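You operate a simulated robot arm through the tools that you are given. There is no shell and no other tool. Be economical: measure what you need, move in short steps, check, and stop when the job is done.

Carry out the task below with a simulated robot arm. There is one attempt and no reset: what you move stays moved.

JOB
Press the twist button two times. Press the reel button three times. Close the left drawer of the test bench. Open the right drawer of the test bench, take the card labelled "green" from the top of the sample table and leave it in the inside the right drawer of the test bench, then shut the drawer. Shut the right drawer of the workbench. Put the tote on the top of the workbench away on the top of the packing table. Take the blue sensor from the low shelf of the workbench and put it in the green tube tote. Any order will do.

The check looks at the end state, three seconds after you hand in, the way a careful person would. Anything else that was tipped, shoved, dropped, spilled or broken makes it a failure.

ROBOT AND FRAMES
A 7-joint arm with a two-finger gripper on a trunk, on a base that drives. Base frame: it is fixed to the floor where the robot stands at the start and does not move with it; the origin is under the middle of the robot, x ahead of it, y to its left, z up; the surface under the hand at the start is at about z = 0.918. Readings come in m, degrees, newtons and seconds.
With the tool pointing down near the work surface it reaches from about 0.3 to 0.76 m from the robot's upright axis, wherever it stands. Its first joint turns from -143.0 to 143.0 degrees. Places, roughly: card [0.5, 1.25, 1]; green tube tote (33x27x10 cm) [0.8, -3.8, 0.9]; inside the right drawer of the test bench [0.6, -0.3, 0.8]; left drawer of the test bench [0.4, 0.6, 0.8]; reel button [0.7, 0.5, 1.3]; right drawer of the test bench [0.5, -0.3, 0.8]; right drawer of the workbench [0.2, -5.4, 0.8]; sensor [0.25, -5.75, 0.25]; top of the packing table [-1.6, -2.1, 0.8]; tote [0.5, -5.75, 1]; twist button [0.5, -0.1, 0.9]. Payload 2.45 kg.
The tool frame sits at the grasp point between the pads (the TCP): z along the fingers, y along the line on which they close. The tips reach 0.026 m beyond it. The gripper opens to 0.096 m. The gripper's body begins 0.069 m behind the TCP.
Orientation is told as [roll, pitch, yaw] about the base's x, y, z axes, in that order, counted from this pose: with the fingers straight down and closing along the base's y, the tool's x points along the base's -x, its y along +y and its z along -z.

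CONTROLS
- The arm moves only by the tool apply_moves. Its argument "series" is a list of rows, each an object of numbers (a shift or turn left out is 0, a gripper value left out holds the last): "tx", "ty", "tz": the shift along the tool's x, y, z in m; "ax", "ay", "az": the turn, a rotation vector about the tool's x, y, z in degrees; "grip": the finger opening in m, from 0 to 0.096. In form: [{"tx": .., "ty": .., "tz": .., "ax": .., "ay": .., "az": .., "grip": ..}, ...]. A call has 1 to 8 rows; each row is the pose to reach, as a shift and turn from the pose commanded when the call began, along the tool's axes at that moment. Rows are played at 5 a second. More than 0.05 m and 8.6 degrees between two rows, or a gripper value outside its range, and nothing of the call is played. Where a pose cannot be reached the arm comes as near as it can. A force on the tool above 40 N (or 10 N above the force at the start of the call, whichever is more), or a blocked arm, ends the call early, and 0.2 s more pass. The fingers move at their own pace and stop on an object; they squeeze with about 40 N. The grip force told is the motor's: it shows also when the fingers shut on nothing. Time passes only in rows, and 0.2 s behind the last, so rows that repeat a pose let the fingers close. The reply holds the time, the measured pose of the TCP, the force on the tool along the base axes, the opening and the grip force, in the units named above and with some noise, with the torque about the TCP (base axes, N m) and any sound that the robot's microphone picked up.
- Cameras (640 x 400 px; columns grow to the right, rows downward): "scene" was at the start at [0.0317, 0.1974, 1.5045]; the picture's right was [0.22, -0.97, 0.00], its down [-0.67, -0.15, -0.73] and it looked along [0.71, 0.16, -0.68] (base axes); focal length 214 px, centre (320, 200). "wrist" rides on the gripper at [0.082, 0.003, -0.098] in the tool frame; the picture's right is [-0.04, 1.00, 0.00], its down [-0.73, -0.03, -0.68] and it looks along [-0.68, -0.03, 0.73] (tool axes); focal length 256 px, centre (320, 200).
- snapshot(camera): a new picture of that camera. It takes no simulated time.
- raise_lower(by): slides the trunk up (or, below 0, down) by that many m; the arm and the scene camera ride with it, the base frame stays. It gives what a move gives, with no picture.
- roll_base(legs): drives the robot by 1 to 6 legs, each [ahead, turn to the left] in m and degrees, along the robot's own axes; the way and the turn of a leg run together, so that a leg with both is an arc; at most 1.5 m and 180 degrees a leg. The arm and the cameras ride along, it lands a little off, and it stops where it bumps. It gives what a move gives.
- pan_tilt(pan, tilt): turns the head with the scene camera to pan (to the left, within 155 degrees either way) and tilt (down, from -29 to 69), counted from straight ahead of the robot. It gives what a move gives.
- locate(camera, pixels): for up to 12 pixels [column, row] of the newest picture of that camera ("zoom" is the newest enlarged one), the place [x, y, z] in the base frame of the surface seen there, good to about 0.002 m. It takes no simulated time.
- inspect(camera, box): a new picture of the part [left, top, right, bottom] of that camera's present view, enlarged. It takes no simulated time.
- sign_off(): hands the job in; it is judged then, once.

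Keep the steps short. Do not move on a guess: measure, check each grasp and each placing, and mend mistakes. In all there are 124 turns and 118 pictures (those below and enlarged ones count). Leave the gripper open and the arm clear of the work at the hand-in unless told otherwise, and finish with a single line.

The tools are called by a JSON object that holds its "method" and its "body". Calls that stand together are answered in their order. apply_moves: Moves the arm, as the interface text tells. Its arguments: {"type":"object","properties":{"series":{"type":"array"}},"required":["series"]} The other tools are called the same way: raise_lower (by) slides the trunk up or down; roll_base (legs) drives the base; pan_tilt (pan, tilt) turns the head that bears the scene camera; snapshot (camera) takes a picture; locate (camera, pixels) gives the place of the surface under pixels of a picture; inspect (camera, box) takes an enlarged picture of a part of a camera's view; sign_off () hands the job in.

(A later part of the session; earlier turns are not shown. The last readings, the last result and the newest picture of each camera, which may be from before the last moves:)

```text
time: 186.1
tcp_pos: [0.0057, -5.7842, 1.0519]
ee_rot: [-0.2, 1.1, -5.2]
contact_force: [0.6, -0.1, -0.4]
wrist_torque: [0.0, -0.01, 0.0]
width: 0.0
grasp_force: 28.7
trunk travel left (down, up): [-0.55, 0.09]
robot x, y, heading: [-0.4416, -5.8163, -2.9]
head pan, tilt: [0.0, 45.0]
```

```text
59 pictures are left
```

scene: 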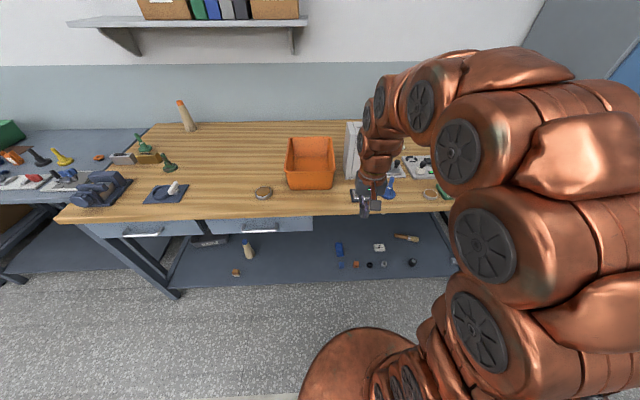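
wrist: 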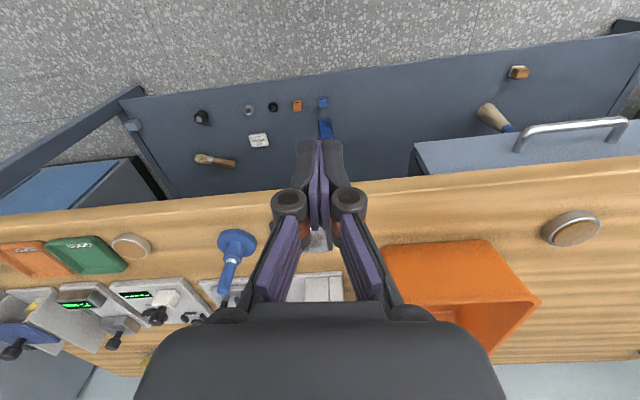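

The trunk limit is 0.4 m per call, so I'll lower in two steps.

{"method": "raise_lower", "body": {"by": -0.4}}

{"method": "raise_lower", "body": {"by": -0.14}}

{"method": "snapshot", "body": {"camera": "wrist"}}

{"method": "snapshot", "body": {"camera": "scene"}}

```text
time: 189.9
tcp_pos: [0.0053, -5.7845, 0.6526]
ee_rot: [-0.2, 1.1, -5.2]
contact_force: [-0.8, -0.6, 0.2]
wrist_torque: [-0.01, -0.01, 0.03]
width: 0.0003
grasp_force: 28.7
trunk travel left (down, up): [-0.15, 0.49]
robot x, y, heading: [-0.4396, -5.8155, -2.7]
head pan, tilt: [0.0, 45.0]
```

```text
time: 191.6
tcp_pos: [0.0062, -5.7842, 0.5123]
ee_rot: [-0.2, 1.2, -5.2]
contact_force: [-0.7, 0.7, -0.1]
wrist_torque: [0.02, -0.02, 0.0]
width: 0.0
grasp_force: 28.9
trunk travel left (down, up): [-0.01, 0.63]
robot x, y, heading: [-0.4386, -5.8164, -2.9]
head pan, tilt: [0.0, 45.0]
```

```text
58 pictures are left
```

wrist: 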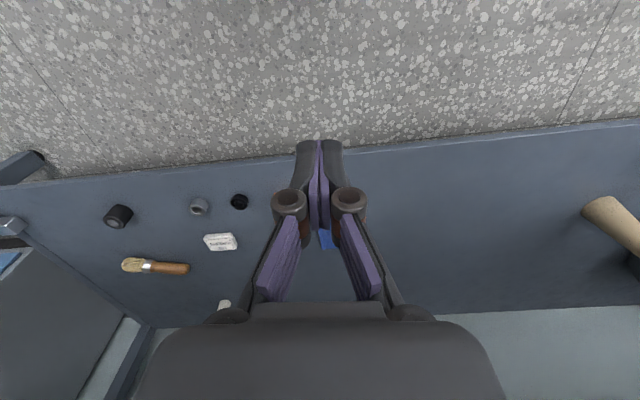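

```text
57 pictures are left
```

scene: 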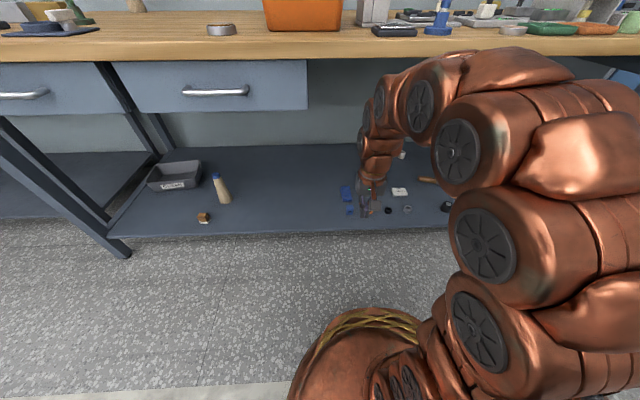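

The sensor is hidden behind the fingers from here. I'll open the gripper and lower the hand to z ≈ 0.33, still in front of the shelf.

{"method": "apply_moves", "body": {"series": [{"tz": 0.04, "grip": 0.08}, {"tz": 0.08}, {"tz": 0.12}, {"tz": 0.16}, {"tz": 0.18}]}}

{"method": "snapshot", "body": {"camera": "wrist"}}

```text
time: 192.8
tcp_pos: [0.0005, -5.7837, 0.3312]
ee_rot: [-0.2, 1.2, -5.1]
contact_force: [0.7, 0.0, -0.7]
wrist_torque: [0.0, 0.04, -0.02]
width: 0.0798
grasp_force: 0.2
trunk travel left (down, up): [-0.01, 0.63]
robot x, y, heading: [-0.4389, -5.8159, -2.9]
head pan, tilt: [0.0, 45.0]
```

```text
56 pictures are left
```

wrist: 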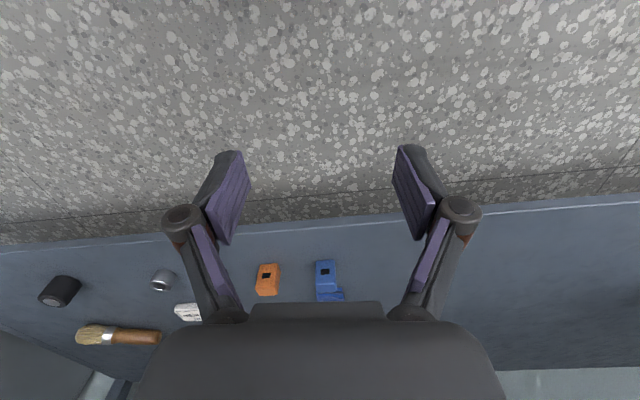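

{"method": "locate", "body": {"camera": "wrist", "pixels": [[325, 270], [317, 264], [333, 263], [325, 283], [268, 272], [258, 268], [278, 266], [325, 265]]}}

{"method": "inspect", "body": {"camera": "wrist", "box": [240, 220, 400, 320]}}

```text
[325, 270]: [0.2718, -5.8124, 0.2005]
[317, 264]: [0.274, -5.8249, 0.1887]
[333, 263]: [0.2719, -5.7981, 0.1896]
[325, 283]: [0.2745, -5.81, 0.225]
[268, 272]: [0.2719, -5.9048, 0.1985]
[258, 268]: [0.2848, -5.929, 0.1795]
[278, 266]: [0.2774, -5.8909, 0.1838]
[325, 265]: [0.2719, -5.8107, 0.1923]
```

```text
4.00 times, centred on (320, 270) of wrist
```

zoom: 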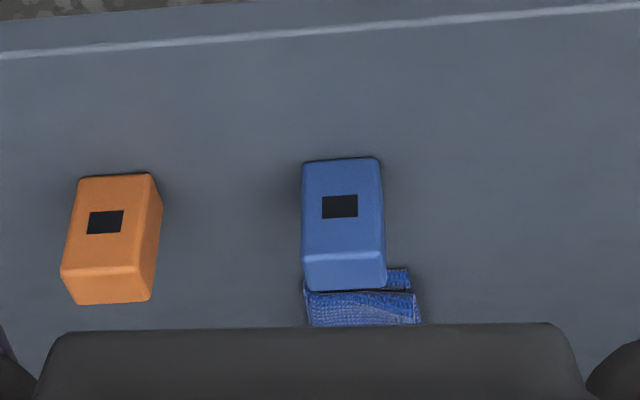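

The cube's front face is at x = 0.272, with y from -5.826 to -5.796 and its top at z = 0.225. I'll drive 0.1 m closer for reach, then check the cloth's position.

{"method": "locate", "body": {"camera": "wrist", "pixels": [[330, 297], [340, 290], [322, 292]]}}

{"method": "roll_base", "body": {"legs": [[0.1, 0]]}}

{"method": "apply_moves", "body": {"series": [{"tx": -0.03, "az": -2.5}, {"tx": -0.06, "az": -5}, {"tx": -0.09, "az": -5}]}}

{"method": "snapshot", "body": {"camera": "wrist"}}

```text
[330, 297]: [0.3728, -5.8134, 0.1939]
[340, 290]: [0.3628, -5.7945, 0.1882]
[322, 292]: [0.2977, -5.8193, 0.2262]
```

```text
time: 193.9
tcp_pos: [0.0993, -5.7896, 0.3314]
ee_rot: [-0.2, 1.1, -5.2]
contact_force: [-0.2, -0.2, -0.4]
wrist_torque: [-0.02, 0.02, 0.0]
width: 0.08
grasp_force: 0.1
trunk travel left (down, up): [-0.01, 0.63]
robot x, y, heading: [-0.341, -5.8185, -3.2]
head pan, tilt: [0.0, 45.0]
```

```text
time: 194.8
tcp_pos: [0.1889, -5.7975, 0.3289]
ee_rot: [-0.1, 1.2, -0.3]
contact_force: [0.1, 0.7, 0.7]
wrist_torque: [0.02, 0.01, -0.01]
width: 0.0801
grasp_force: 0.1
trunk travel left (down, up): [-0.01, 0.63]
robot x, y, heading: [-0.3428, -5.8183, -3.1]
head pan, tilt: [0.0, 45.0]
```

```text
54 pictures are left
```

wrist: 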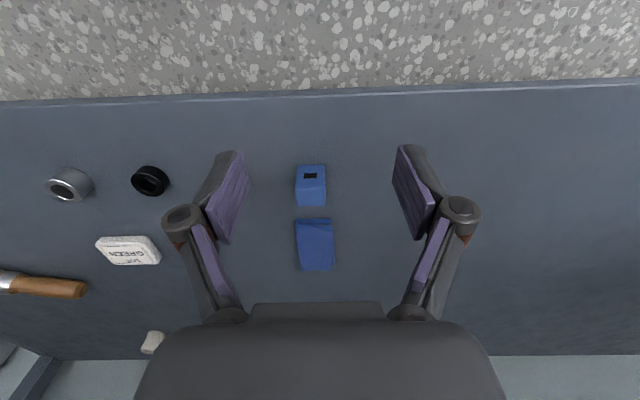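

{"method": "locate", "body": {"camera": "wrist", "pixels": [[310, 183], [311, 202], [299, 193], [322, 193], [311, 193]]}}

{"method": "apply_moves", "body": {"series": [{"tx": -0.04, "ty": -0.005}, {"tx": -0.08, "ty": -0.01}, {"tx": -0.1, "ty": -0.014}]}}

{"method": "snapshot", "body": {"camera": "wrist"}}

```text
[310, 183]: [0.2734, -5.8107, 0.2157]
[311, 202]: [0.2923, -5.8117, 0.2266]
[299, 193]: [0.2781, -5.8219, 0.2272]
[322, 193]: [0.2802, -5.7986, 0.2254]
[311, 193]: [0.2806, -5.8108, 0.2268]
```

```text
time: 195.6
tcp_pos: [0.2892, -5.812, 0.3268]
ee_rot: [0.0, 1.1, -0.1]
contact_force: [0.2, 0.0, -0.4]
wrist_torque: [-0.01, -0.01, -0.01]
width: 0.0799
grasp_force: 0.0
trunk travel left (down, up): [-0.01, 0.63]
robot x, y, heading: [-0.3389, -5.8194, -2.9]
head pan, tilt: [0.0, 45.0]
```

```text
53 pictures are left
```

wrist: 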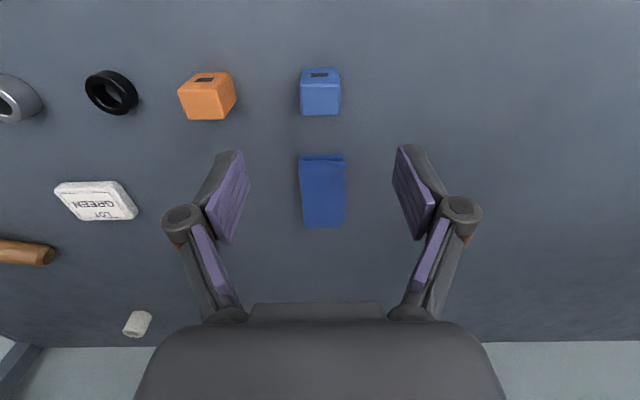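

The cube is centred. I'll descend to TCP z ≈ 0.208 and close.

{"method": "apply_moves", "body": {"series": [{"tz": 0.03, "grip": 0.065}, {"tz": 0.06}, {"tz": 0.09}, {"tz": 0.11}, {"tz": 0.118}, {"tz": 0.118, "grip": 0.02}, {"tz": 0.118}, {"tz": 0.118}]}}

{"method": "snapshot", "body": {"camera": "wrist"}}

```text
time: 197.3
tcp_pos: [0.2877, -5.8112, 0.209]
ee_rot: [-0.1, 1.1, -0.2]
contact_force: [-0.5, 0.5, -0.1]
wrist_torque: [0.01, 0.0, 0.02]
width: 0.031
grasp_force: 34.4
trunk travel left (down, up): [-0.01, 0.63]
robot x, y, heading: [-0.3435, -5.8212, -3.1]
head pan, tilt: [0.0, 45.0]
```

```text
52 pictures are left
```

wrist: 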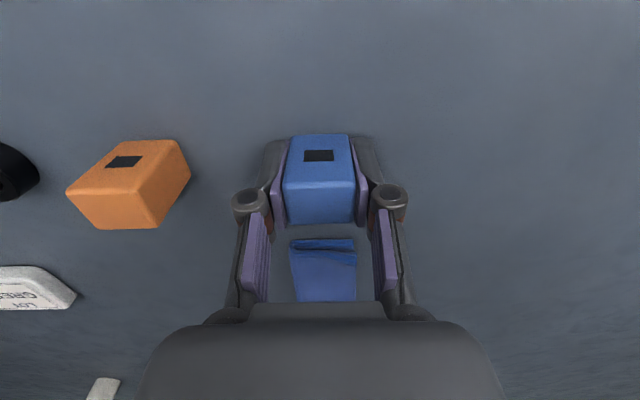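

The sensor is gripped at 31 mm. I'll lift 12 cm and draw it straight back out of the shelf.

{"method": "apply_moves", "body": {"series": [{"tz": -0.04}, {"tz": -0.08}, {"tz": -0.12}, {"tx": 0.04, "tz": -0.12}, {"tx": 0.08, "tz": -0.12}, {"tx": 0.12, "tz": -0.12}, {"tx": 0.16, "tz": -0.12}, {"tx": 0.2, "tz": -0.12}]}}

{"method": "roll_base", "body": {"legs": [[-0.15, 0]]}}

{"method": "raise_lower", "body": {"by": 0.4}}

{"method": "raise_lower", "body": {"by": 0.23}}

{"method": "snapshot", "body": {"camera": "wrist"}}

```text
time: 199.2
tcp_pos: [0.0886, -5.8128, 0.3359]
ee_rot: [-0.1, 1.1, -0.2]
contact_force: [-0.7, 0.4, -0.4]
wrist_torque: [-0.03, 0.05, 0.0]
width: 0.0307
grasp_force: 40.4
trunk travel left (down, up): [-0.01, 0.63]
robot x, y, heading: [-0.3427, -5.82, -2.8]
head pan, tilt: [0.0, 45.0]
```

```text
time: 200.5
tcp_pos: [-0.0609, -5.8053, 0.3362]
ee_rot: [0.0, 1.1, 0.0]
contact_force: [-0.4, 1.0, -0.8]
wrist_torque: [-0.01, 0.01, 0.03]
width: 0.0309
grasp_force: 39.9
trunk travel left (down, up): [-0.01, 0.63]
robot x, y, heading: [-0.492, -5.8109, -3.1]
head pan, tilt: [0.0, 45.0]
```

```text
time: 204.3
tcp_pos: [-0.0604, -5.8057, 0.7366]
ee_rot: [-0.1, 1.1, -0.2]
contact_force: [-0.5, -0.3, 0.2]
wrist_torque: [0.0, -0.03, -0.01]
width: 0.0309
grasp_force: 40.3
trunk travel left (down, up): [-0.41, 0.23]
robot x, y, heading: [-0.4906, -5.8136, -3.0]
head pan, tilt: [0.0, 45.0]
```

```text
time: 206.8
tcp_pos: [-0.0603, -5.8053, 0.9649]
ee_rot: [-0.1, 1.1, -0.3]
contact_force: [-1.3, 0.0, -0.1]
wrist_torque: [-0.01, 0.02, -0.01]
width: 0.0307
grasp_force: 40.4
trunk travel left (down, up): [-0.64, 0.0]
robot x, y, heading: [-0.4893, -5.8115, -3.1]
head pan, tilt: [0.0, 45.0]
```

```text
51 pictures are left
```

wrist: 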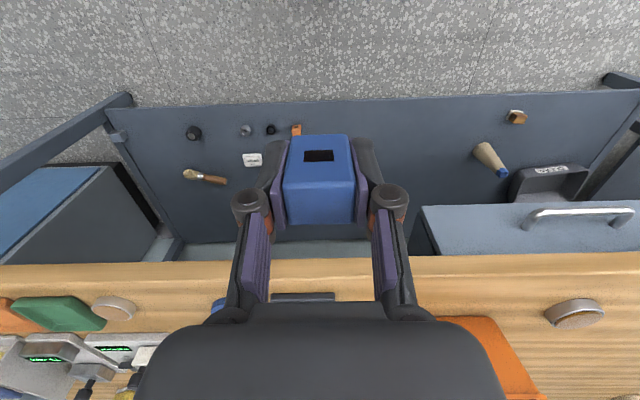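

The sensor is held. I'll raise the hand and drive to the bench with the green tube tote near y = -3.8.

{"method": "apply_moves", "body": {"series": [{"tz": -0.05}, {"tz": -0.1}, {"tz": -0.15}, {"tz": -0.2}]}}

{"method": "roll_base", "body": {"legs": [[0, 82], [1.03, 0], [1.0, 0], [0, -79]]}}

{"method": "snapshot", "body": {"camera": "scene"}}

```text
time: 207.8
tcp_pos: [-0.0563, -5.8055, 1.1661]
ee_rot: [0.0, 1.0, -0.4]
contact_force: [0.7, 0.0, -0.9]
wrist_torque: [-0.01, 0.03, -0.01]
width: 0.031
grasp_force: 39.8
trunk travel left (down, up): [-0.64, 0.0]
robot x, y, heading: [-0.4943, -5.8139, -3.2]
head pan, tilt: [0.0, 45.0]
```

```text
time: 224.7
tcp_pos: [0.3195, -3.8017, 1.1653]
ee_rot: [-0.2, 1.1, 3.4]
contact_force: [-0.2, 1.1, -0.2]
wrist_torque: [0.02, -0.01, -0.03]
width: 0.031
grasp_force: 39.6
trunk travel left (down, up): [-0.64, 0.0]
robot x, y, heading: [-0.1109, -3.8367, 0.7]
head pan, tilt: [0.0, 45.0]
```

```text
50 pictures are left
```

scene: 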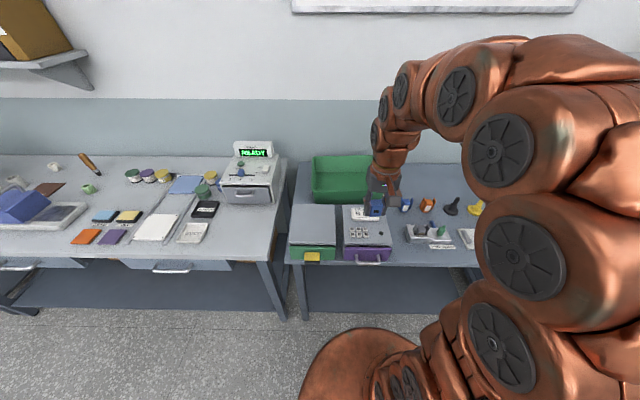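

The green open tote is at (340,180). I'll locate its interior and rim, and the items in front.

{"method": "locate", "body": {"camera": "scene", "pixels": [[335, 192], [314, 158], [362, 157], [340, 157], [313, 198], [340, 200], [312, 215], [365, 220], [290, 255], [340, 180], [415, 207]]}}

{"method": "inspect", "body": {"camera": "scene", "box": [280, 140, 440, 270]}}

{"method": "snapshot", "body": {"camera": "wrist"}}

```text
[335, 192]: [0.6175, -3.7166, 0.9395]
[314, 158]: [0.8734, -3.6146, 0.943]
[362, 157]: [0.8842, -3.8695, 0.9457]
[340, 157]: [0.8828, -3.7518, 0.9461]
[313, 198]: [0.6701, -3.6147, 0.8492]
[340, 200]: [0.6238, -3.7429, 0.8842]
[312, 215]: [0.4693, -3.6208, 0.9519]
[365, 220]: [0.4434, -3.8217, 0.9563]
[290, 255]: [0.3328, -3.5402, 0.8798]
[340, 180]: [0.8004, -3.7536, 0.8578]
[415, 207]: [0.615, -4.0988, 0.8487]
```

```text
3.08 times, centred on (360, 205) of scene
```

zoom: 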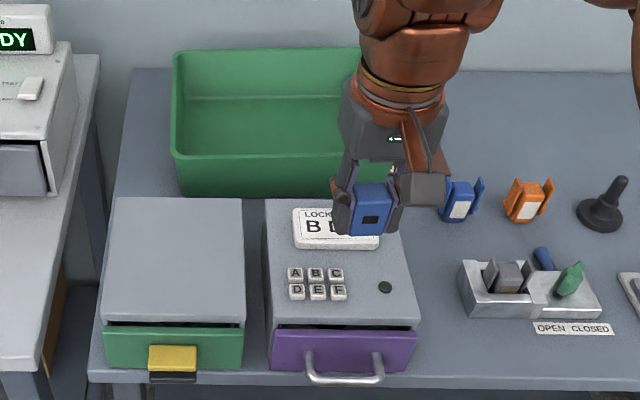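

```text
48 pictures are left
```

wrist: 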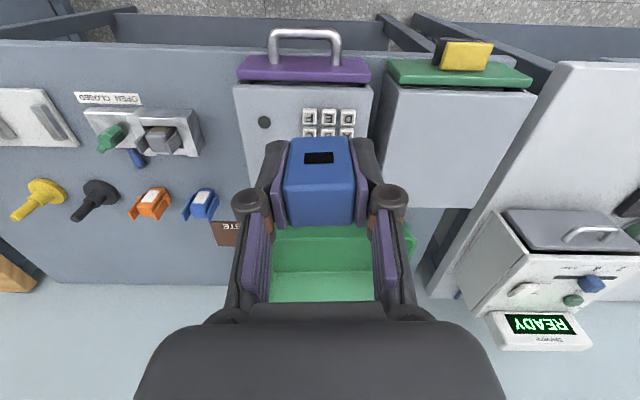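

The tote spans x 0.615–0.885 and y -3.61 to -3.94, with its floor at z = 0.858. I'll drive 0.1 m ahead, then move the sensor over x ≈ 0.72, y ≈ -3.78.

{"method": "roll_base", "body": {"legs": [[0.1, 0]]}}

{"method": "apply_moves", "body": {"series": [{"tx": -0.045}, {"tx": -0.09}, {"tx": -0.135}, {"tx": -0.18}, {"tx": -0.225}, {"tx": -0.27}, {"tx": -0.3}]}}

{"method": "snapshot", "body": {"camera": "wrist"}}

```text
time: 225.8
tcp_pos: [0.4204, -3.8017, 1.165]
ee_rot: [-0.1, 1.0, 3.5]
contact_force: [-1.3, -0.3, -0.5]
wrist_torque: [0.01, 0.01, 0.02]
width: 0.0308
grasp_force: 40.3
trunk travel left (down, up): [-0.64, 0.0]
robot x, y, heading: [-0.0117, -3.8374, 0.5]
head pan, tilt: [0.0, 45.0]
```

```text
time: 227.4
tcp_pos: [0.6962, -3.7855, 1.1561]
ee_rot: [-0.1, 1.1, 3.4]
contact_force: [0.7, 0.3, -0.8]
wrist_torque: [0.01, 0.0, 0.01]
width: 0.0309
grasp_force: 39.9
out of reach, approached as far as the arm can: row 7
trunk travel left (down, up): [-0.64, 0.0]
robot x, y, heading: [-0.0124, -3.837, 0.7]
head pan, tilt: [0.0, 45.0]
```

```text
47 pictures are left
```

wrist: 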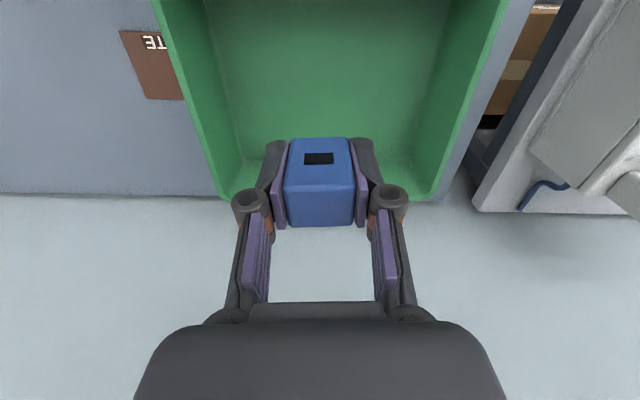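

Over the tote. I'll lower while easing forward 2 cm, to TCP z ≈ 0.892.

{"method": "apply_moves", "body": {"series": [{"tz": 0.045}, {"tz": 0.09, "tx": -0.01}, {"tz": 0.13, "tx": -0.02}, {"tz": 0.17, "tx": -0.025}, {"tz": 0.21, "tx": -0.025}, {"tz": 0.24, "tx": -0.025}, {"tz": 0.255, "tx": -0.025}, {"tz": 0.263, "tx": -0.025}]}}

{"method": "snapshot", "body": {"camera": "wrist"}}

{"method": "locate", "body": {"camera": "wrist", "pixels": [[320, 60], [200, 150], [320, 250]]}}

```text
time: 229.2
tcp_pos: [0.7163, -3.785, 0.8922]
ee_rot: [-0.1, 1.2, 3.4]
contact_force: [0.0, -0.5, -1.2]
wrist_torque: [-0.03, 0.02, 0.02]
width: 0.0309
grasp_force: 39.6
trunk travel left (down, up): [-0.64, 0.0]
robot x, y, heading: [-0.0137, -3.8361, 0.7]
head pan, tilt: [0.0, 45.0]
```

```text
46 pictures are left
```

wrist: 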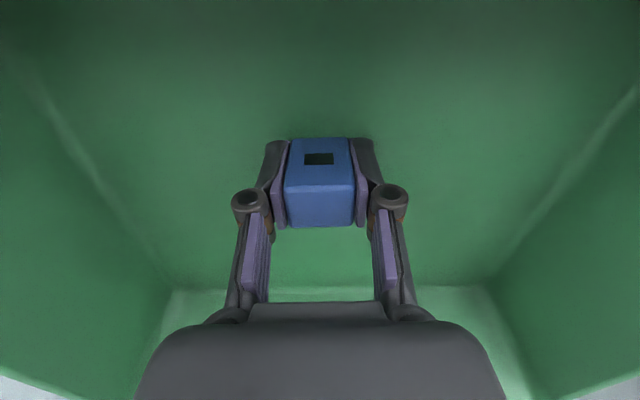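

```text
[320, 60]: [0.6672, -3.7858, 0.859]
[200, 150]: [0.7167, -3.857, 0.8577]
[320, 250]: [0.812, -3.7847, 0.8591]
```

The floor is at z = 0.858, and the cube's bottom is at about 0.861. I'll go down 3 mm more, release, and rise.

{"method": "apply_moves", "body": {"series": [{"tz": 0.003}, {"tz": 0.003, "grip": 0.055}, {"tz": 0.003, "grip": 0.055}, {"tz": -0.03}, {"tz": -0.08}, {"tz": -0.13}, {"tz": -0.18}, {"tz": -0.22}]}}

{"method": "snapshot", "body": {"camera": "wrist"}}

```text
time: 231.0
tcp_pos: [0.7211, -3.7847, 1.1124]
ee_rot: [-0.1, 1.3, 3.5]
contact_force: [-0.3, 0.5, 0.1]
wrist_torque: [0.02, 0.0, -0.01]
width: 0.055
grasp_force: 0.1
trunk travel left (down, up): [-0.64, 0.0]
robot x, y, heading: [-0.0128, -3.8338, 0.8]
head pan, tilt: [0.0, 45.0]
```

```text
45 pictures are left
```

wrist: 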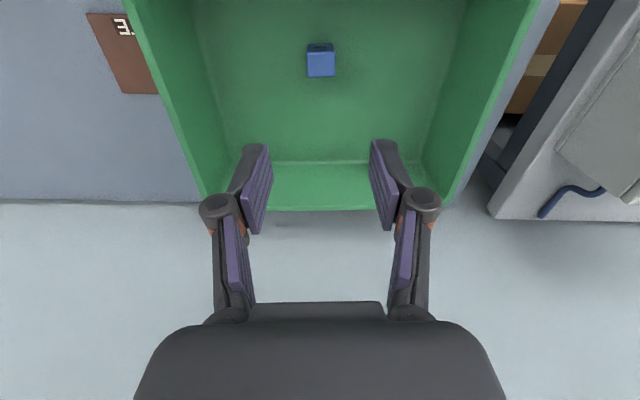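

The sensor is in the tote. I'll retract the hand, back off, and drive back to the workbench in front of the FAULTY tote.

{"method": "apply_moves", "body": {"series": [{"tx": 0.045, "tz": -0.02}, {"tx": 0.09, "tz": -0.04}, {"tx": 0.135, "tz": -0.05}, {"tx": 0.18, "tz": -0.06}, {"tx": 0.225, "tz": -0.06}, {"tx": 0.27, "tz": -0.06}, {"tx": 0.3, "tz": -0.06}]}}

{"method": "inspect", "body": {"camera": "scene", "box": [240, 120, 440, 260]}}

{"method": "roll_base", "body": {"legs": [[-0.15, 0], [0, -101], [0.93, 0], [0.92, 0], [0, 101]]}}

{"method": "snapshot", "body": {"camera": "scene"}}

{"method": "snapshot", "body": {"camera": "wrist"}}

```text
time: 232.6
tcp_pos: [0.4225, -3.7984, 1.1792]
ee_rot: [-0.1, 1.2, 3.4]
contact_force: [0.5, -0.1, 0.4]
wrist_torque: [0.0, 0.03, -0.03]
width: 0.055
grasp_force: 0.1
trunk travel left (down, up): [-0.64, 0.0]
robot x, y, heading: [-0.0102, -3.8304, 0.6]
head pan, tilt: [0.0, 45.0]
```

```text
2.86 times, centred on (340, 190) of scene
```

zoom: 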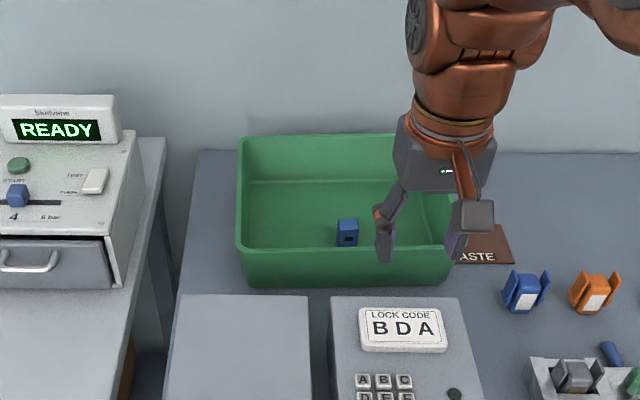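

```text
time: 251.5
tcp_pos: [-0.0713, -5.6528, 1.1784]
ee_rot: [-0.1, 1.1, 1.9]
contact_force: [-0.5, 0.0, -0.4]
wrist_torque: [-0.01, -0.02, 0.0]
width: 0.0552
grasp_force: 0.1
trunk travel left (down, up): [-0.64, 0.0]
robot x, y, heading: [-0.509, -5.6759, -1.0]
head pan, tilt: [0.0, 45.0]
```

```text
43 pictures are left
```

scene: 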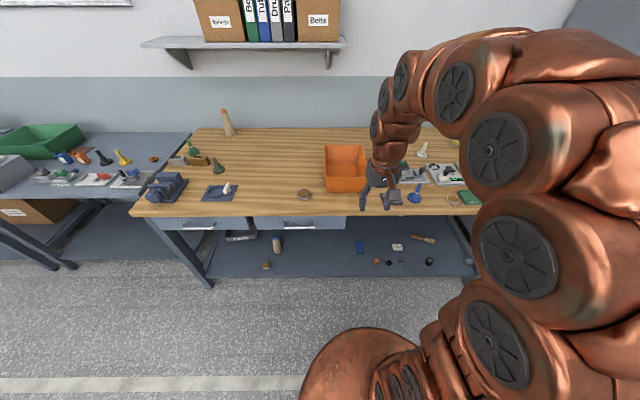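

```text
42 pictures are left
```

wrist: 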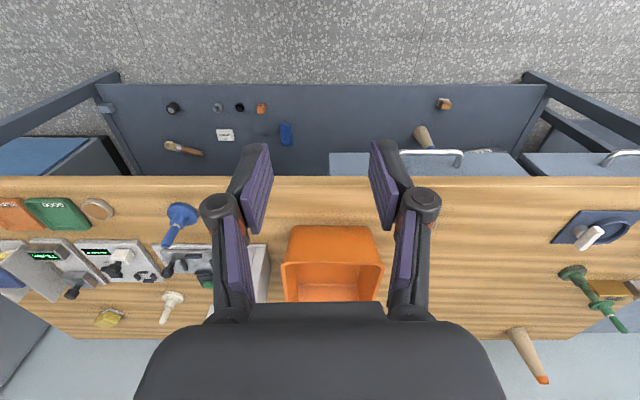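

I'll locate the orange tote's rim and wall in both pictures.

{"method": "locate", "body": {"camera": "wrist", "pixels": [[283, 263], [383, 263], [333, 263], [333, 245], [293, 229], [371, 227], [333, 275], [333, 290], [260, 290]]}}

{"method": "locate", "body": {"camera": "scene", "pixels": [[326, 147], [363, 147], [345, 147], [327, 178], [366, 178], [345, 178], [345, 170], [345, 185], [328, 190]]}}

{"method": "inspect", "body": {"camera": "scene", "box": [300, 120, 460, 220]}}

```text
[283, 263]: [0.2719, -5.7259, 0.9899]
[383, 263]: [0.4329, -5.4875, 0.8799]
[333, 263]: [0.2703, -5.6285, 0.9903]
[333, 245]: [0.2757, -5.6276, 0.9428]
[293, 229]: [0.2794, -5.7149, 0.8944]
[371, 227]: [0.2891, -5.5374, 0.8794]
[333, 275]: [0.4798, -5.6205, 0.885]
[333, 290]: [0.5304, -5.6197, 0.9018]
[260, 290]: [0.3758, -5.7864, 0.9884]
```

```text
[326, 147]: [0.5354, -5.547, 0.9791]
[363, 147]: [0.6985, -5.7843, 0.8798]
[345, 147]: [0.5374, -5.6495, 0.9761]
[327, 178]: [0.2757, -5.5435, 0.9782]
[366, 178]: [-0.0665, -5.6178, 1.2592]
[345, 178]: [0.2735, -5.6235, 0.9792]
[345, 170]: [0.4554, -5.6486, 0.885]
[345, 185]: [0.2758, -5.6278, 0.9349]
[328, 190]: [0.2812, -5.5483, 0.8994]
```

```text
4.00 times, centred on (380, 170) of scene
```

zoom: 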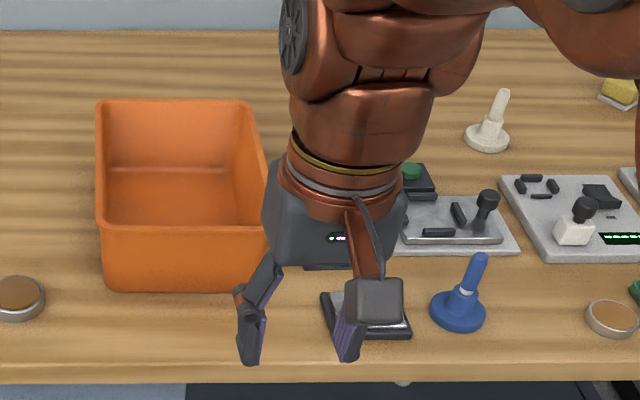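

The tote is empty: x 0.27–0.54, y -5.54 to -5.726, rim at z ≈ 0.985. I'll grip the middle of its front wall (x ≈ 0.275, y ≈ -5.634) with the fingers closing along x. First I'll drive 0.15 m closer and turn the hand.

{"method": "roll_base", "body": {"legs": [[0.15, 0]]}}

{"method": "apply_moves", "body": {"series": [{"az": 8.5}, {"az": 17}, {"az": 25.5}, {"az": 34}, {"az": 42.5}, {"az": 51}, {"az": 59.5}, {"az": 68}]}}

{"method": "apply_moves", "body": {"series": [{"az": 8.5}, {"az": 17}, {"az": 24}]}}

```text
time: 252.8
tcp_pos: [0.0806, -5.6542, 1.1792]
ee_rot: [-0.2, 1.1, 2.1]
contact_force: [-0.7, 0.1, -0.2]
wrist_torque: [0.02, 0.02, -0.01]
width: 0.055
grasp_force: 0.0
trunk travel left (down, up): [-0.64, 0.0]
robot x, y, heading: [-0.3558, -5.685, -0.7]
head pan, tilt: [0.0, 45.0]
```

```text
time: 254.6
tcp_pos: [0.0784, -5.6543, 1.1795]
ee_rot: [-1.1, 0.2, -66.1]
contact_force: [0.1, -0.5, 0.4]
wrist_torque: [0.01, 0.01, -0.03]
width: 0.0553
grasp_force: 0.0
trunk travel left (down, up): [-0.64, 0.0]
robot x, y, heading: [-0.3573, -5.6799, -0.9]
head pan, tilt: [0.0, 45.0]
```

```text
time: 255.4
tcp_pos: [0.0788, -5.6538, 1.1784]
ee_rot: [-1.1, -0.2, -90.0]
contact_force: [-0.4, -0.1, 0.4]
wrist_torque: [0.0, -0.02, 0.03]
width: 0.055
grasp_force: 0.0
trunk travel left (down, up): [-0.64, 0.0]
robot x, y, heading: [-0.3572, -5.6812, -0.6]
head pan, tilt: [0.0, 45.0]
```

Now I'll move over the front wall, to x = 0.278, y = -5.634, tips about 4 cm above the rim.

{"method": "apply_moves", "body": {"series": [{"ty": 0.045, "tx": 0.005, "grip": 0.06}, {"ty": 0.09, "tx": 0.01}, {"ty": 0.135, "tx": 0.015}, {"ty": 0.18, "tx": 0.02}, {"ty": 0.199, "tx": 0.02, "tz": 0.04}, {"ty": 0.199, "tx": 0.02, "tz": 0.08}, {"ty": 0.199, "tx": 0.02, "tz": 0.118}]}}

{"method": "snapshot", "body": {"camera": "wrist"}}

```text
time: 257.0
tcp_pos: [0.2777, -5.6345, 1.0553]
ee_rot: [-1.2, -0.1, -90.0]
contact_force: [-0.1, -0.5, 0.0]
wrist_torque: [0.04, 0.0, 0.01]
width: 0.0602
grasp_force: 0.0
trunk travel left (down, up): [-0.64, 0.0]
robot x, y, heading: [-0.358, -5.6809, -0.7]
head pan, tilt: [0.0, 45.0]
```

```text
40 pictures are left
```

wrist: 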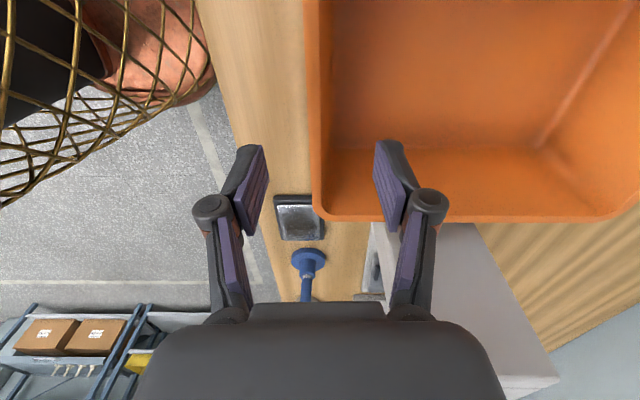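

The wall is between the fingers, with its rim at column ≈ 315. I'll lower to TCP z ≈ 0.966 and close.

{"method": "apply_moves", "body": {"series": [{"tz": 0.035}, {"tz": 0.065}, {"tz": 0.09}, {"tz": 0.09, "grip": 0.0}, {"tz": 0.09}, {"tz": 0.09}, {"tz": 0.09}]}}

{"method": "snapshot", "body": {"camera": "wrist"}}

```text
time: 258.6
tcp_pos: [0.2757, -5.6362, 0.9667]
ee_rot: [-1.1, -0.1, -90.0]
contact_force: [1.3, -1.7, 2.2]
wrist_torque: [0.42, -1.39, -0.79]
width: 0.0076
grasp_force: 35.2
trunk travel left (down, up): [-0.64, 0.0]
robot x, y, heading: [-0.357, -5.6819, -0.8]
head pan, tilt: [0.0, 45.0]
```

```text
39 pictures are left
```

wrist: 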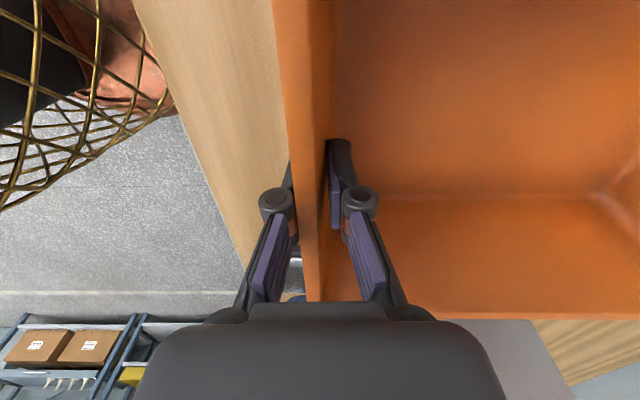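

The wall is gripped at 7.6 mm. I'll lift slowly and check.

{"method": "apply_moves", "body": {"series": [{"tz": -0.01}, {"tz": -0.02}, {"tz": -0.035}, {"tz": -0.05}, {"tz": -0.07}]}}

{"method": "snapshot", "body": {"camera": "scene"}}

{"method": "snapshot", "body": {"camera": "wrist"}}

```text
time: 259.8
tcp_pos: [0.2762, -5.6344, 1.0354]
ee_rot: [-1.2, -0.1, -89.9]
contact_force: [-0.2, -0.2, -5.2]
wrist_torque: [0.0, 0.67, 0.02]
width: 0.0062
grasp_force: 32.9
trunk travel left (down, up): [-0.64, 0.0]
robot x, y, heading: [-0.3591, -5.6823, -0.7]
head pan, tilt: [0.0, 45.0]
```

```text
38 pictures are left
```

scene: 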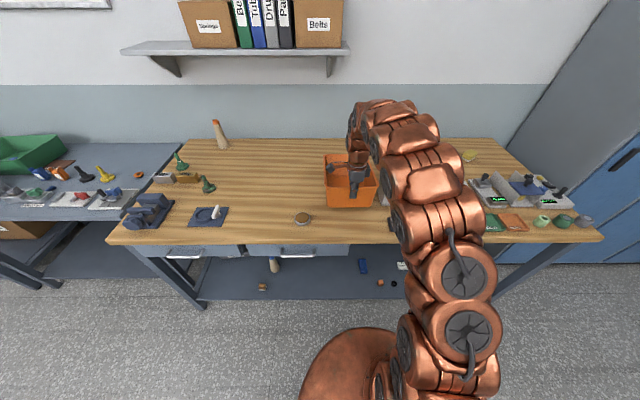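

```text
37 pictures are left
```

wrist: 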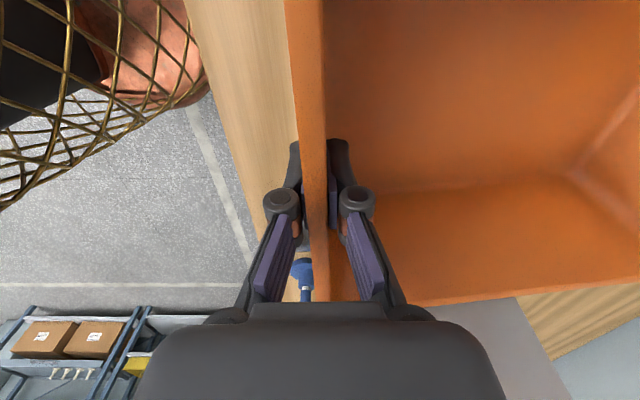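

The tote is lifted (5 N) and hangs level. I'll raise it more and draw it back toward the robot.

{"method": "apply_moves", "body": {"series": [{"tz": -0.03}, {"tz": -0.06}, {"tz": -0.09}, {"tz": -0.12}, {"tz": -0.12, "ty": -0.04}, {"tz": -0.12, "ty": -0.08}, {"tz": -0.12, "ty": -0.12}, {"tz": -0.12, "ty": -0.16}]}}

{"method": "roll_base", "body": {"legs": [[-0.35, 0]]}}

{"method": "snapshot", "body": {"camera": "scene"}}

```text
time: 261.6
tcp_pos: [0.1174, -5.6339, 1.159]
ee_rot: [-1.2, 0.0, -89.9]
contact_force: [0.8, 0.1, -4.5]
wrist_torque: [-0.01, 0.7, -0.02]
width: 0.0061
grasp_force: 33.3
trunk travel left (down, up): [-0.64, 0.0]
robot x, y, heading: [-0.3582, -5.6801, -0.6]
head pan, tilt: [0.0, 45.0]
```

```text
time: 263.9
tcp_pos: [-0.2331, -5.6312, 1.1578]
ee_rot: [-1.2, -0.1, -90.2]
contact_force: [0.4, -1.0, -4.5]
wrist_torque: [-0.05, 0.66, 0.01]
width: 0.0061
grasp_force: 33.7
trunk travel left (down, up): [-0.64, 0.0]
robot x, y, heading: [-0.7099, -5.6759, -1.1]
head pan, tilt: [0.0, 45.0]
```

```text
36 pictures are left
```

scene: 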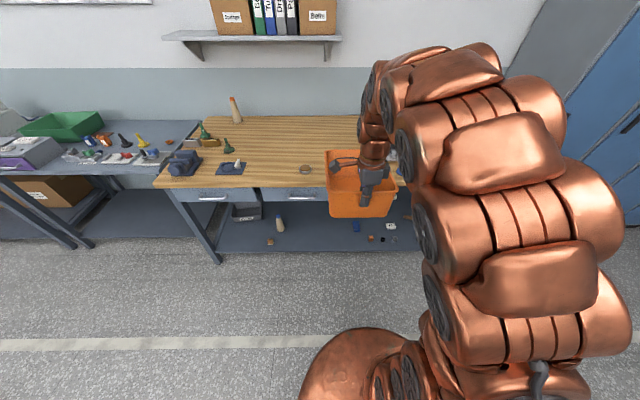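

I'll turn to face +y in the aisle and drive about 2.8 m toward the packing table, then look left.

{"method": "roll_base", "body": {"legs": [[0, 89], [1.4, 0], [1.4, 0]]}}

{"method": "pan_tilt", "body": {"pan": 70, "tilt": 30}}

{"method": "snapshot", "body": {"camera": "scene"}}

```text
time: 281.3
tcp_pos: [-0.6137, -2.3785, 1.1592]
ee_rot: [-1.0, -0.1, -0.8]
contact_force: [0.0, 0.3, -4.8]
wrist_torque: [-0.65, -0.02, 0.0]
width: 0.0059
grasp_force: 33.9
trunk travel left (down, up): [-0.64, 0.0]
robot x, y, heading: [-0.5755, -2.8531, 88.4]
head pan, tilt: [0.0, 45.0]
```

```text
time: 282.7
tcp_pos: [-0.6148, -2.3805, 1.1592]
ee_rot: [-1.1, -0.1, -0.7]
contact_force: [-0.8, 0.5, -6.2]
wrist_torque: [-0.66, -0.03, 0.01]
width: 0.0059
grasp_force: 33.1
trunk travel left (down, up): [-0.64, 0.0]
robot x, y, heading: [-0.5715, -2.8557, 88.8]
head pan, tilt: [70.0, 30.0]
```

```text
35 pictures are left
```

scene: 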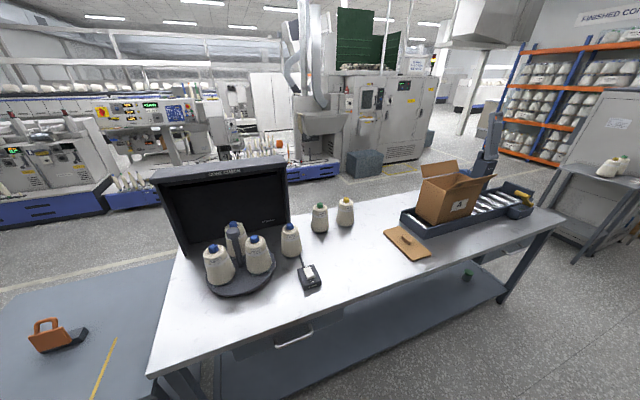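

This is the packing table. A free zone lies between the cone tray and the brown lid, around (365,265). I'll measure it.

{"method": "locate", "body": {"camera": "scene", "pixels": [[365, 260], [360, 225], [375, 295], [330, 310], [322, 280], [345, 215], [322, 230], [387, 235], [418, 262], [460, 245], [150, 375], [560, 220]]}}

```text
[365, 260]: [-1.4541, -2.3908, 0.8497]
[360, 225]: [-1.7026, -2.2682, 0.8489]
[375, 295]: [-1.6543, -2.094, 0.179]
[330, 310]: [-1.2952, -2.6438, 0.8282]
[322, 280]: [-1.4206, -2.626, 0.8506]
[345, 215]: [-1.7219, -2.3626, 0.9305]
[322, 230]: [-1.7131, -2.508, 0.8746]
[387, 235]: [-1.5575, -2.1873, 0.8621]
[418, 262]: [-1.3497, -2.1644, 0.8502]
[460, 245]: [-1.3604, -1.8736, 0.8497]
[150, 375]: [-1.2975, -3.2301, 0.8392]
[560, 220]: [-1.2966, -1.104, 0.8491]
```

Free space is x from -1.32 to -1.65 and y from -2.58 to -2.22, at z = 0.85. I'll place the tote centred near (-1.47, -2.41). I'll turn in mid-aisle, clear of the carton, then drive in.

{"method": "roll_base", "body": {"legs": [[0.48, 0], [0, 91.3]]}}

{"method": "pan_tilt", "body": {"pan": 0, "tilt": 40}}

{"method": "snapshot", "body": {"camera": "scene"}}

```text
time: 289.4
tcp_pos: [-1.0355, -2.404, 1.1595]
ee_rot: [-1.1, -0.1, 88.8]
contact_force: [0.3, 0.5, -4.4]
wrist_torque: [0.0, -0.63, 0.02]
width: 0.0058
grasp_force: 33.8
trunk travel left (down, up): [-0.64, 0.0]
robot x, y, heading: [-0.5569, -2.3685, 178.1]
head pan, tilt: [70.0, 30.0]
```

```text
time: 290.8
tcp_pos: [-1.0369, -2.4056, 1.1587]
ee_rot: [-1.2, -0.2, 88.8]
contact_force: [0.6, 0.8, -5.5]
wrist_torque: [0.01, -0.66, 0.01]
width: 0.0059
grasp_force: 33.4
trunk travel left (down, up): [-0.64, 0.0]
robot x, y, heading: [-0.5619, -2.3691, 178.0]
head pan, tilt: [0.0, 40.0]
```

```text
34 pictures are left
```

scene: 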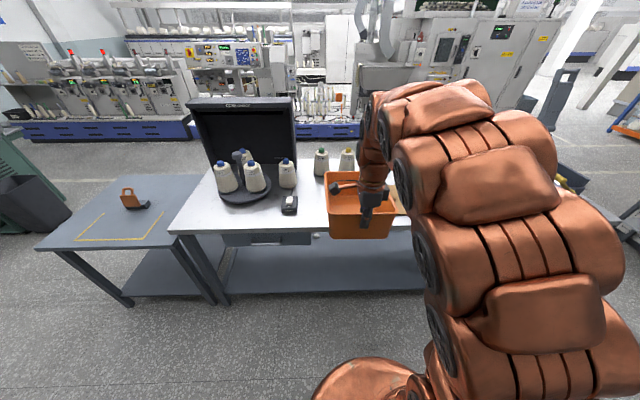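

Aligned. I'll drive 0.15 m ahead and extend the arm by 0.15 m at this height.

{"method": "locate", "body": {"camera": "scene", "pixels": [[289, 200], [297, 210], [321, 175], [347, 168], [287, 185], [400, 205], [300, 215]]}}

{"method": "roll_base", "body": {"legs": [[0.15, 0]]}}

{"method": "apply_moves", "body": {"series": [{"ty": 0.04}, {"ty": 0.08}, {"ty": 0.12}, {"ty": 0.15}]}}

{"method": "snapshot", "body": {"camera": "wrist"}}

{"method": "snapshot", "body": {"camera": "scene"}}

```text
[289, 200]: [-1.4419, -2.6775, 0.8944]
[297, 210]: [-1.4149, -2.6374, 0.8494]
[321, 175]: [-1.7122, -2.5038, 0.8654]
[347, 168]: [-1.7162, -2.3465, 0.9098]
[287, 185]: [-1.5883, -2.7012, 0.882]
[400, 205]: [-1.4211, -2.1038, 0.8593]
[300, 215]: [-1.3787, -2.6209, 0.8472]
```

```text
time: 292.2
tcp_pos: [-1.1872, -2.4033, 1.1586]
ee_rot: [-1.2, -0.1, 89.0]
contact_force: [-0.4, 1.0, -5.0]
wrist_torque: [0.05, -0.62, 0.01]
width: 0.0058
grasp_force: 33.2
trunk travel left (down, up): [-0.64, 0.0]
robot x, y, heading: [-0.7098, -2.3613, 178.3]
head pan, tilt: [0.0, 40.0]
```

```text
time: 293.2
tcp_pos: [-1.3363, -2.3991, 1.1554]
ee_rot: [-1.3, -0.1, 89.0]
contact_force: [-0.2, 0.4, -4.5]
wrist_torque: [-0.01, -0.58, 0.0]
width: 0.006
grasp_force: 34.0
trunk travel left (down, up): [-0.64, 0.0]
robot x, y, heading: [-0.7141, -2.3618, 178.1]
head pan, tilt: [0.0, 40.0]
```

```text
33 pictures are left
```

wrist: 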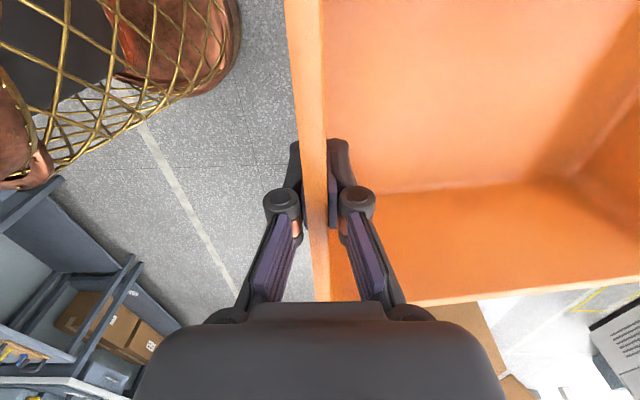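

```text
32 pictures are left
```

scene: 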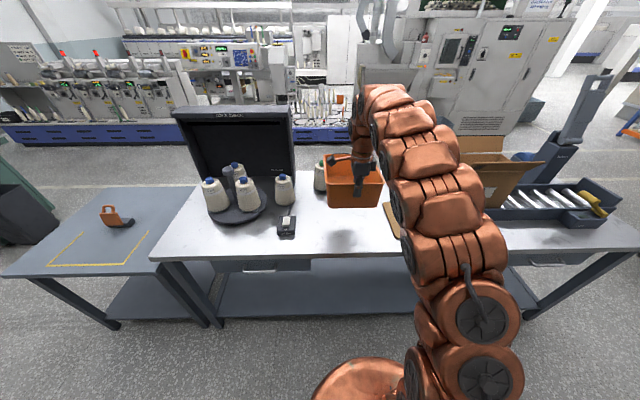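

The tote is over the free spot. I'll lower to about 1 cm above the table.

{"method": "apply_moves", "body": {"series": [{"tz": 0.04}, {"tz": 0.08}, {"tz": 0.12}, {"tz": 0.155}, {"tz": 0.18}, {"tz": 0.2}, {"tz": 0.208}]}}

{"method": "snapshot", "body": {"camera": "scene"}}

{"method": "inspect", "body": {"camera": "scene", "box": [260, 140, 440, 270]}}

```text
time: 294.8
tcp_pos: [-1.3342, -2.3987, 0.9494]
ee_rot: [-1.0, -0.1, 89.0]
contact_force: [2.0, 0.1, 3.3]
wrist_torque: [0.03, 1.28, -0.05]
width: 0.0062
grasp_force: 33.8
trunk travel left (down, up): [-0.64, 0.0]
robot x, y, heading: [-0.7133, -2.363, 178.3]
head pan, tilt: [0.0, 40.0]
```

```text
31 pictures are left
```

scene: 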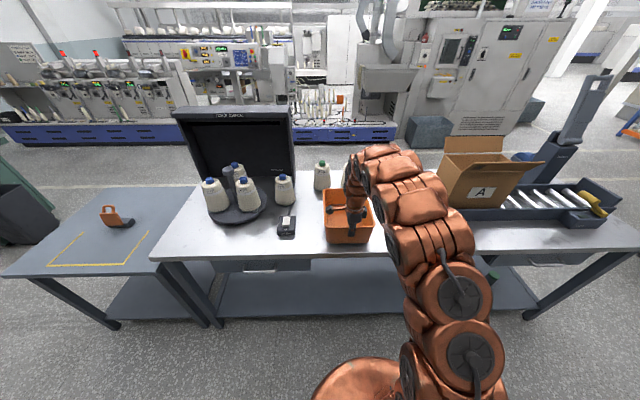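

```text
3.08 times, centred on (350, 205) of scene
```

zoom: 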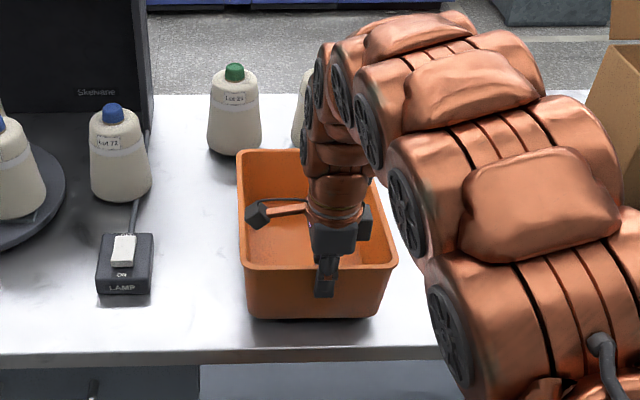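

The far edge is touching: the torque reversed at TCP z = 0.949. I'll ease down the rest to let the near edge settle.

{"method": "apply_moves", "body": {"series": [{"tz": 0.004}, {"tz": 0.008}, {"tz": 0.0105}]}}

```text
time: 295.6
tcp_pos: [-1.3329, -2.3992, 0.9379]
ee_rot: [-1.2, -0.1, 89.0]
contact_force: [3.3, 0.5, 4.2]
wrist_torque: [-0.14, 1.38, 0.02]
width: 0.0072
grasp_force: 35.1
trunk travel left (down, up): [-0.64, 0.0]
robot x, y, heading: [-0.713, -2.3635, 178.1]
head pan, tilt: [0.0, 40.0]
```

That is the expected resting height. I'll go 1.5 mm more, then open the fingers symmetrically and check.

{"method": "apply_moves", "body": {"series": [{"tz": 0.0015}, {"tz": 0.0015, "grip": 0.03}, {"tz": 0.0015, "grip": 0.05}, {"tz": 0.0015, "grip": 0.05}]}}

{"method": "snapshot", "body": {"camera": "wrist"}}

```text
time: 296.6
tcp_pos: [-1.3333, -2.3995, 0.936]
ee_rot: [-1.2, -0.1, 88.9]
contact_force: [0.0, 0.4, -0.1]
wrist_torque: [-0.02, 0.01, -0.02]
width: 0.0502
grasp_force: 0.0
trunk travel left (down, up): [-0.64, 0.0]
robot x, y, heading: [-0.7087, -2.3628, 178.2]
head pan, tilt: [0.0, 40.0]
```

```text
29 pictures are left
```

wrist: 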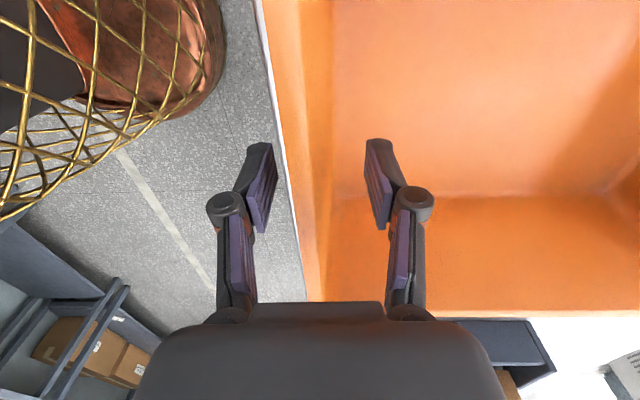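

The fingers are free and the wall stands between them. I'll rise straight up, then draw back.

{"method": "apply_moves", "body": {"series": [{"tz": -0.04}, {"tz": -0.08}, {"tz": -0.12}, {"tz": -0.16}, {"tz": -0.2}, {"tz": -0.2, "ty": -0.045}, {"tz": -0.2, "ty": -0.09}, {"tz": -0.2, "ty": -0.135}]}}

{"method": "roll_base", "body": {"legs": [[-0.2, 0]]}}

{"method": "snapshot", "body": {"camera": "scene"}}

{"method": "inspect", "body": {"camera": "scene", "box": [240, 130, 440, 260]}}

```text
time: 298.4
tcp_pos: [-1.2015, -2.4014, 1.1404]
ee_rot: [-1.1, 0.0, 89.0]
contact_force: [-0.9, 0.0, -1.0]
wrist_torque: [-0.01, -0.03, -0.01]
width: 0.05
grasp_force: 0.0
trunk travel left (down, up): [-0.64, 0.0]
robot x, y, heading: [-0.7098, -2.3636, 178.3]
head pan, tilt: [0.0, 40.0]
```

```text
time: 300.0
tcp_pos: [-0.9995, -2.4072, 1.14]
ee_rot: [-1.1, -0.1, 88.9]
contact_force: [-0.5, 1.1, 0.2]
wrist_torque: [-0.02, -0.03, 0.01]
width: 0.05
grasp_force: 0.0
trunk travel left (down, up): [-0.64, 0.0]
robot x, y, heading: [-0.5128, -2.3697, 178.1]
head pan, tilt: [0.0, 40.0]
```

```text
28 pictures are left
```

scene: 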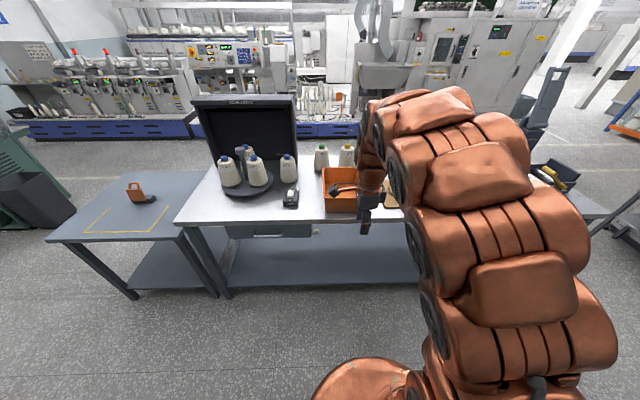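

```text
3.08 times, centred on (340, 195) of scene
```

zoom: 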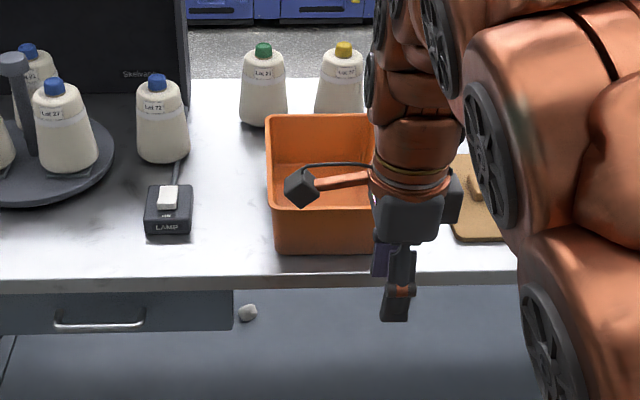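

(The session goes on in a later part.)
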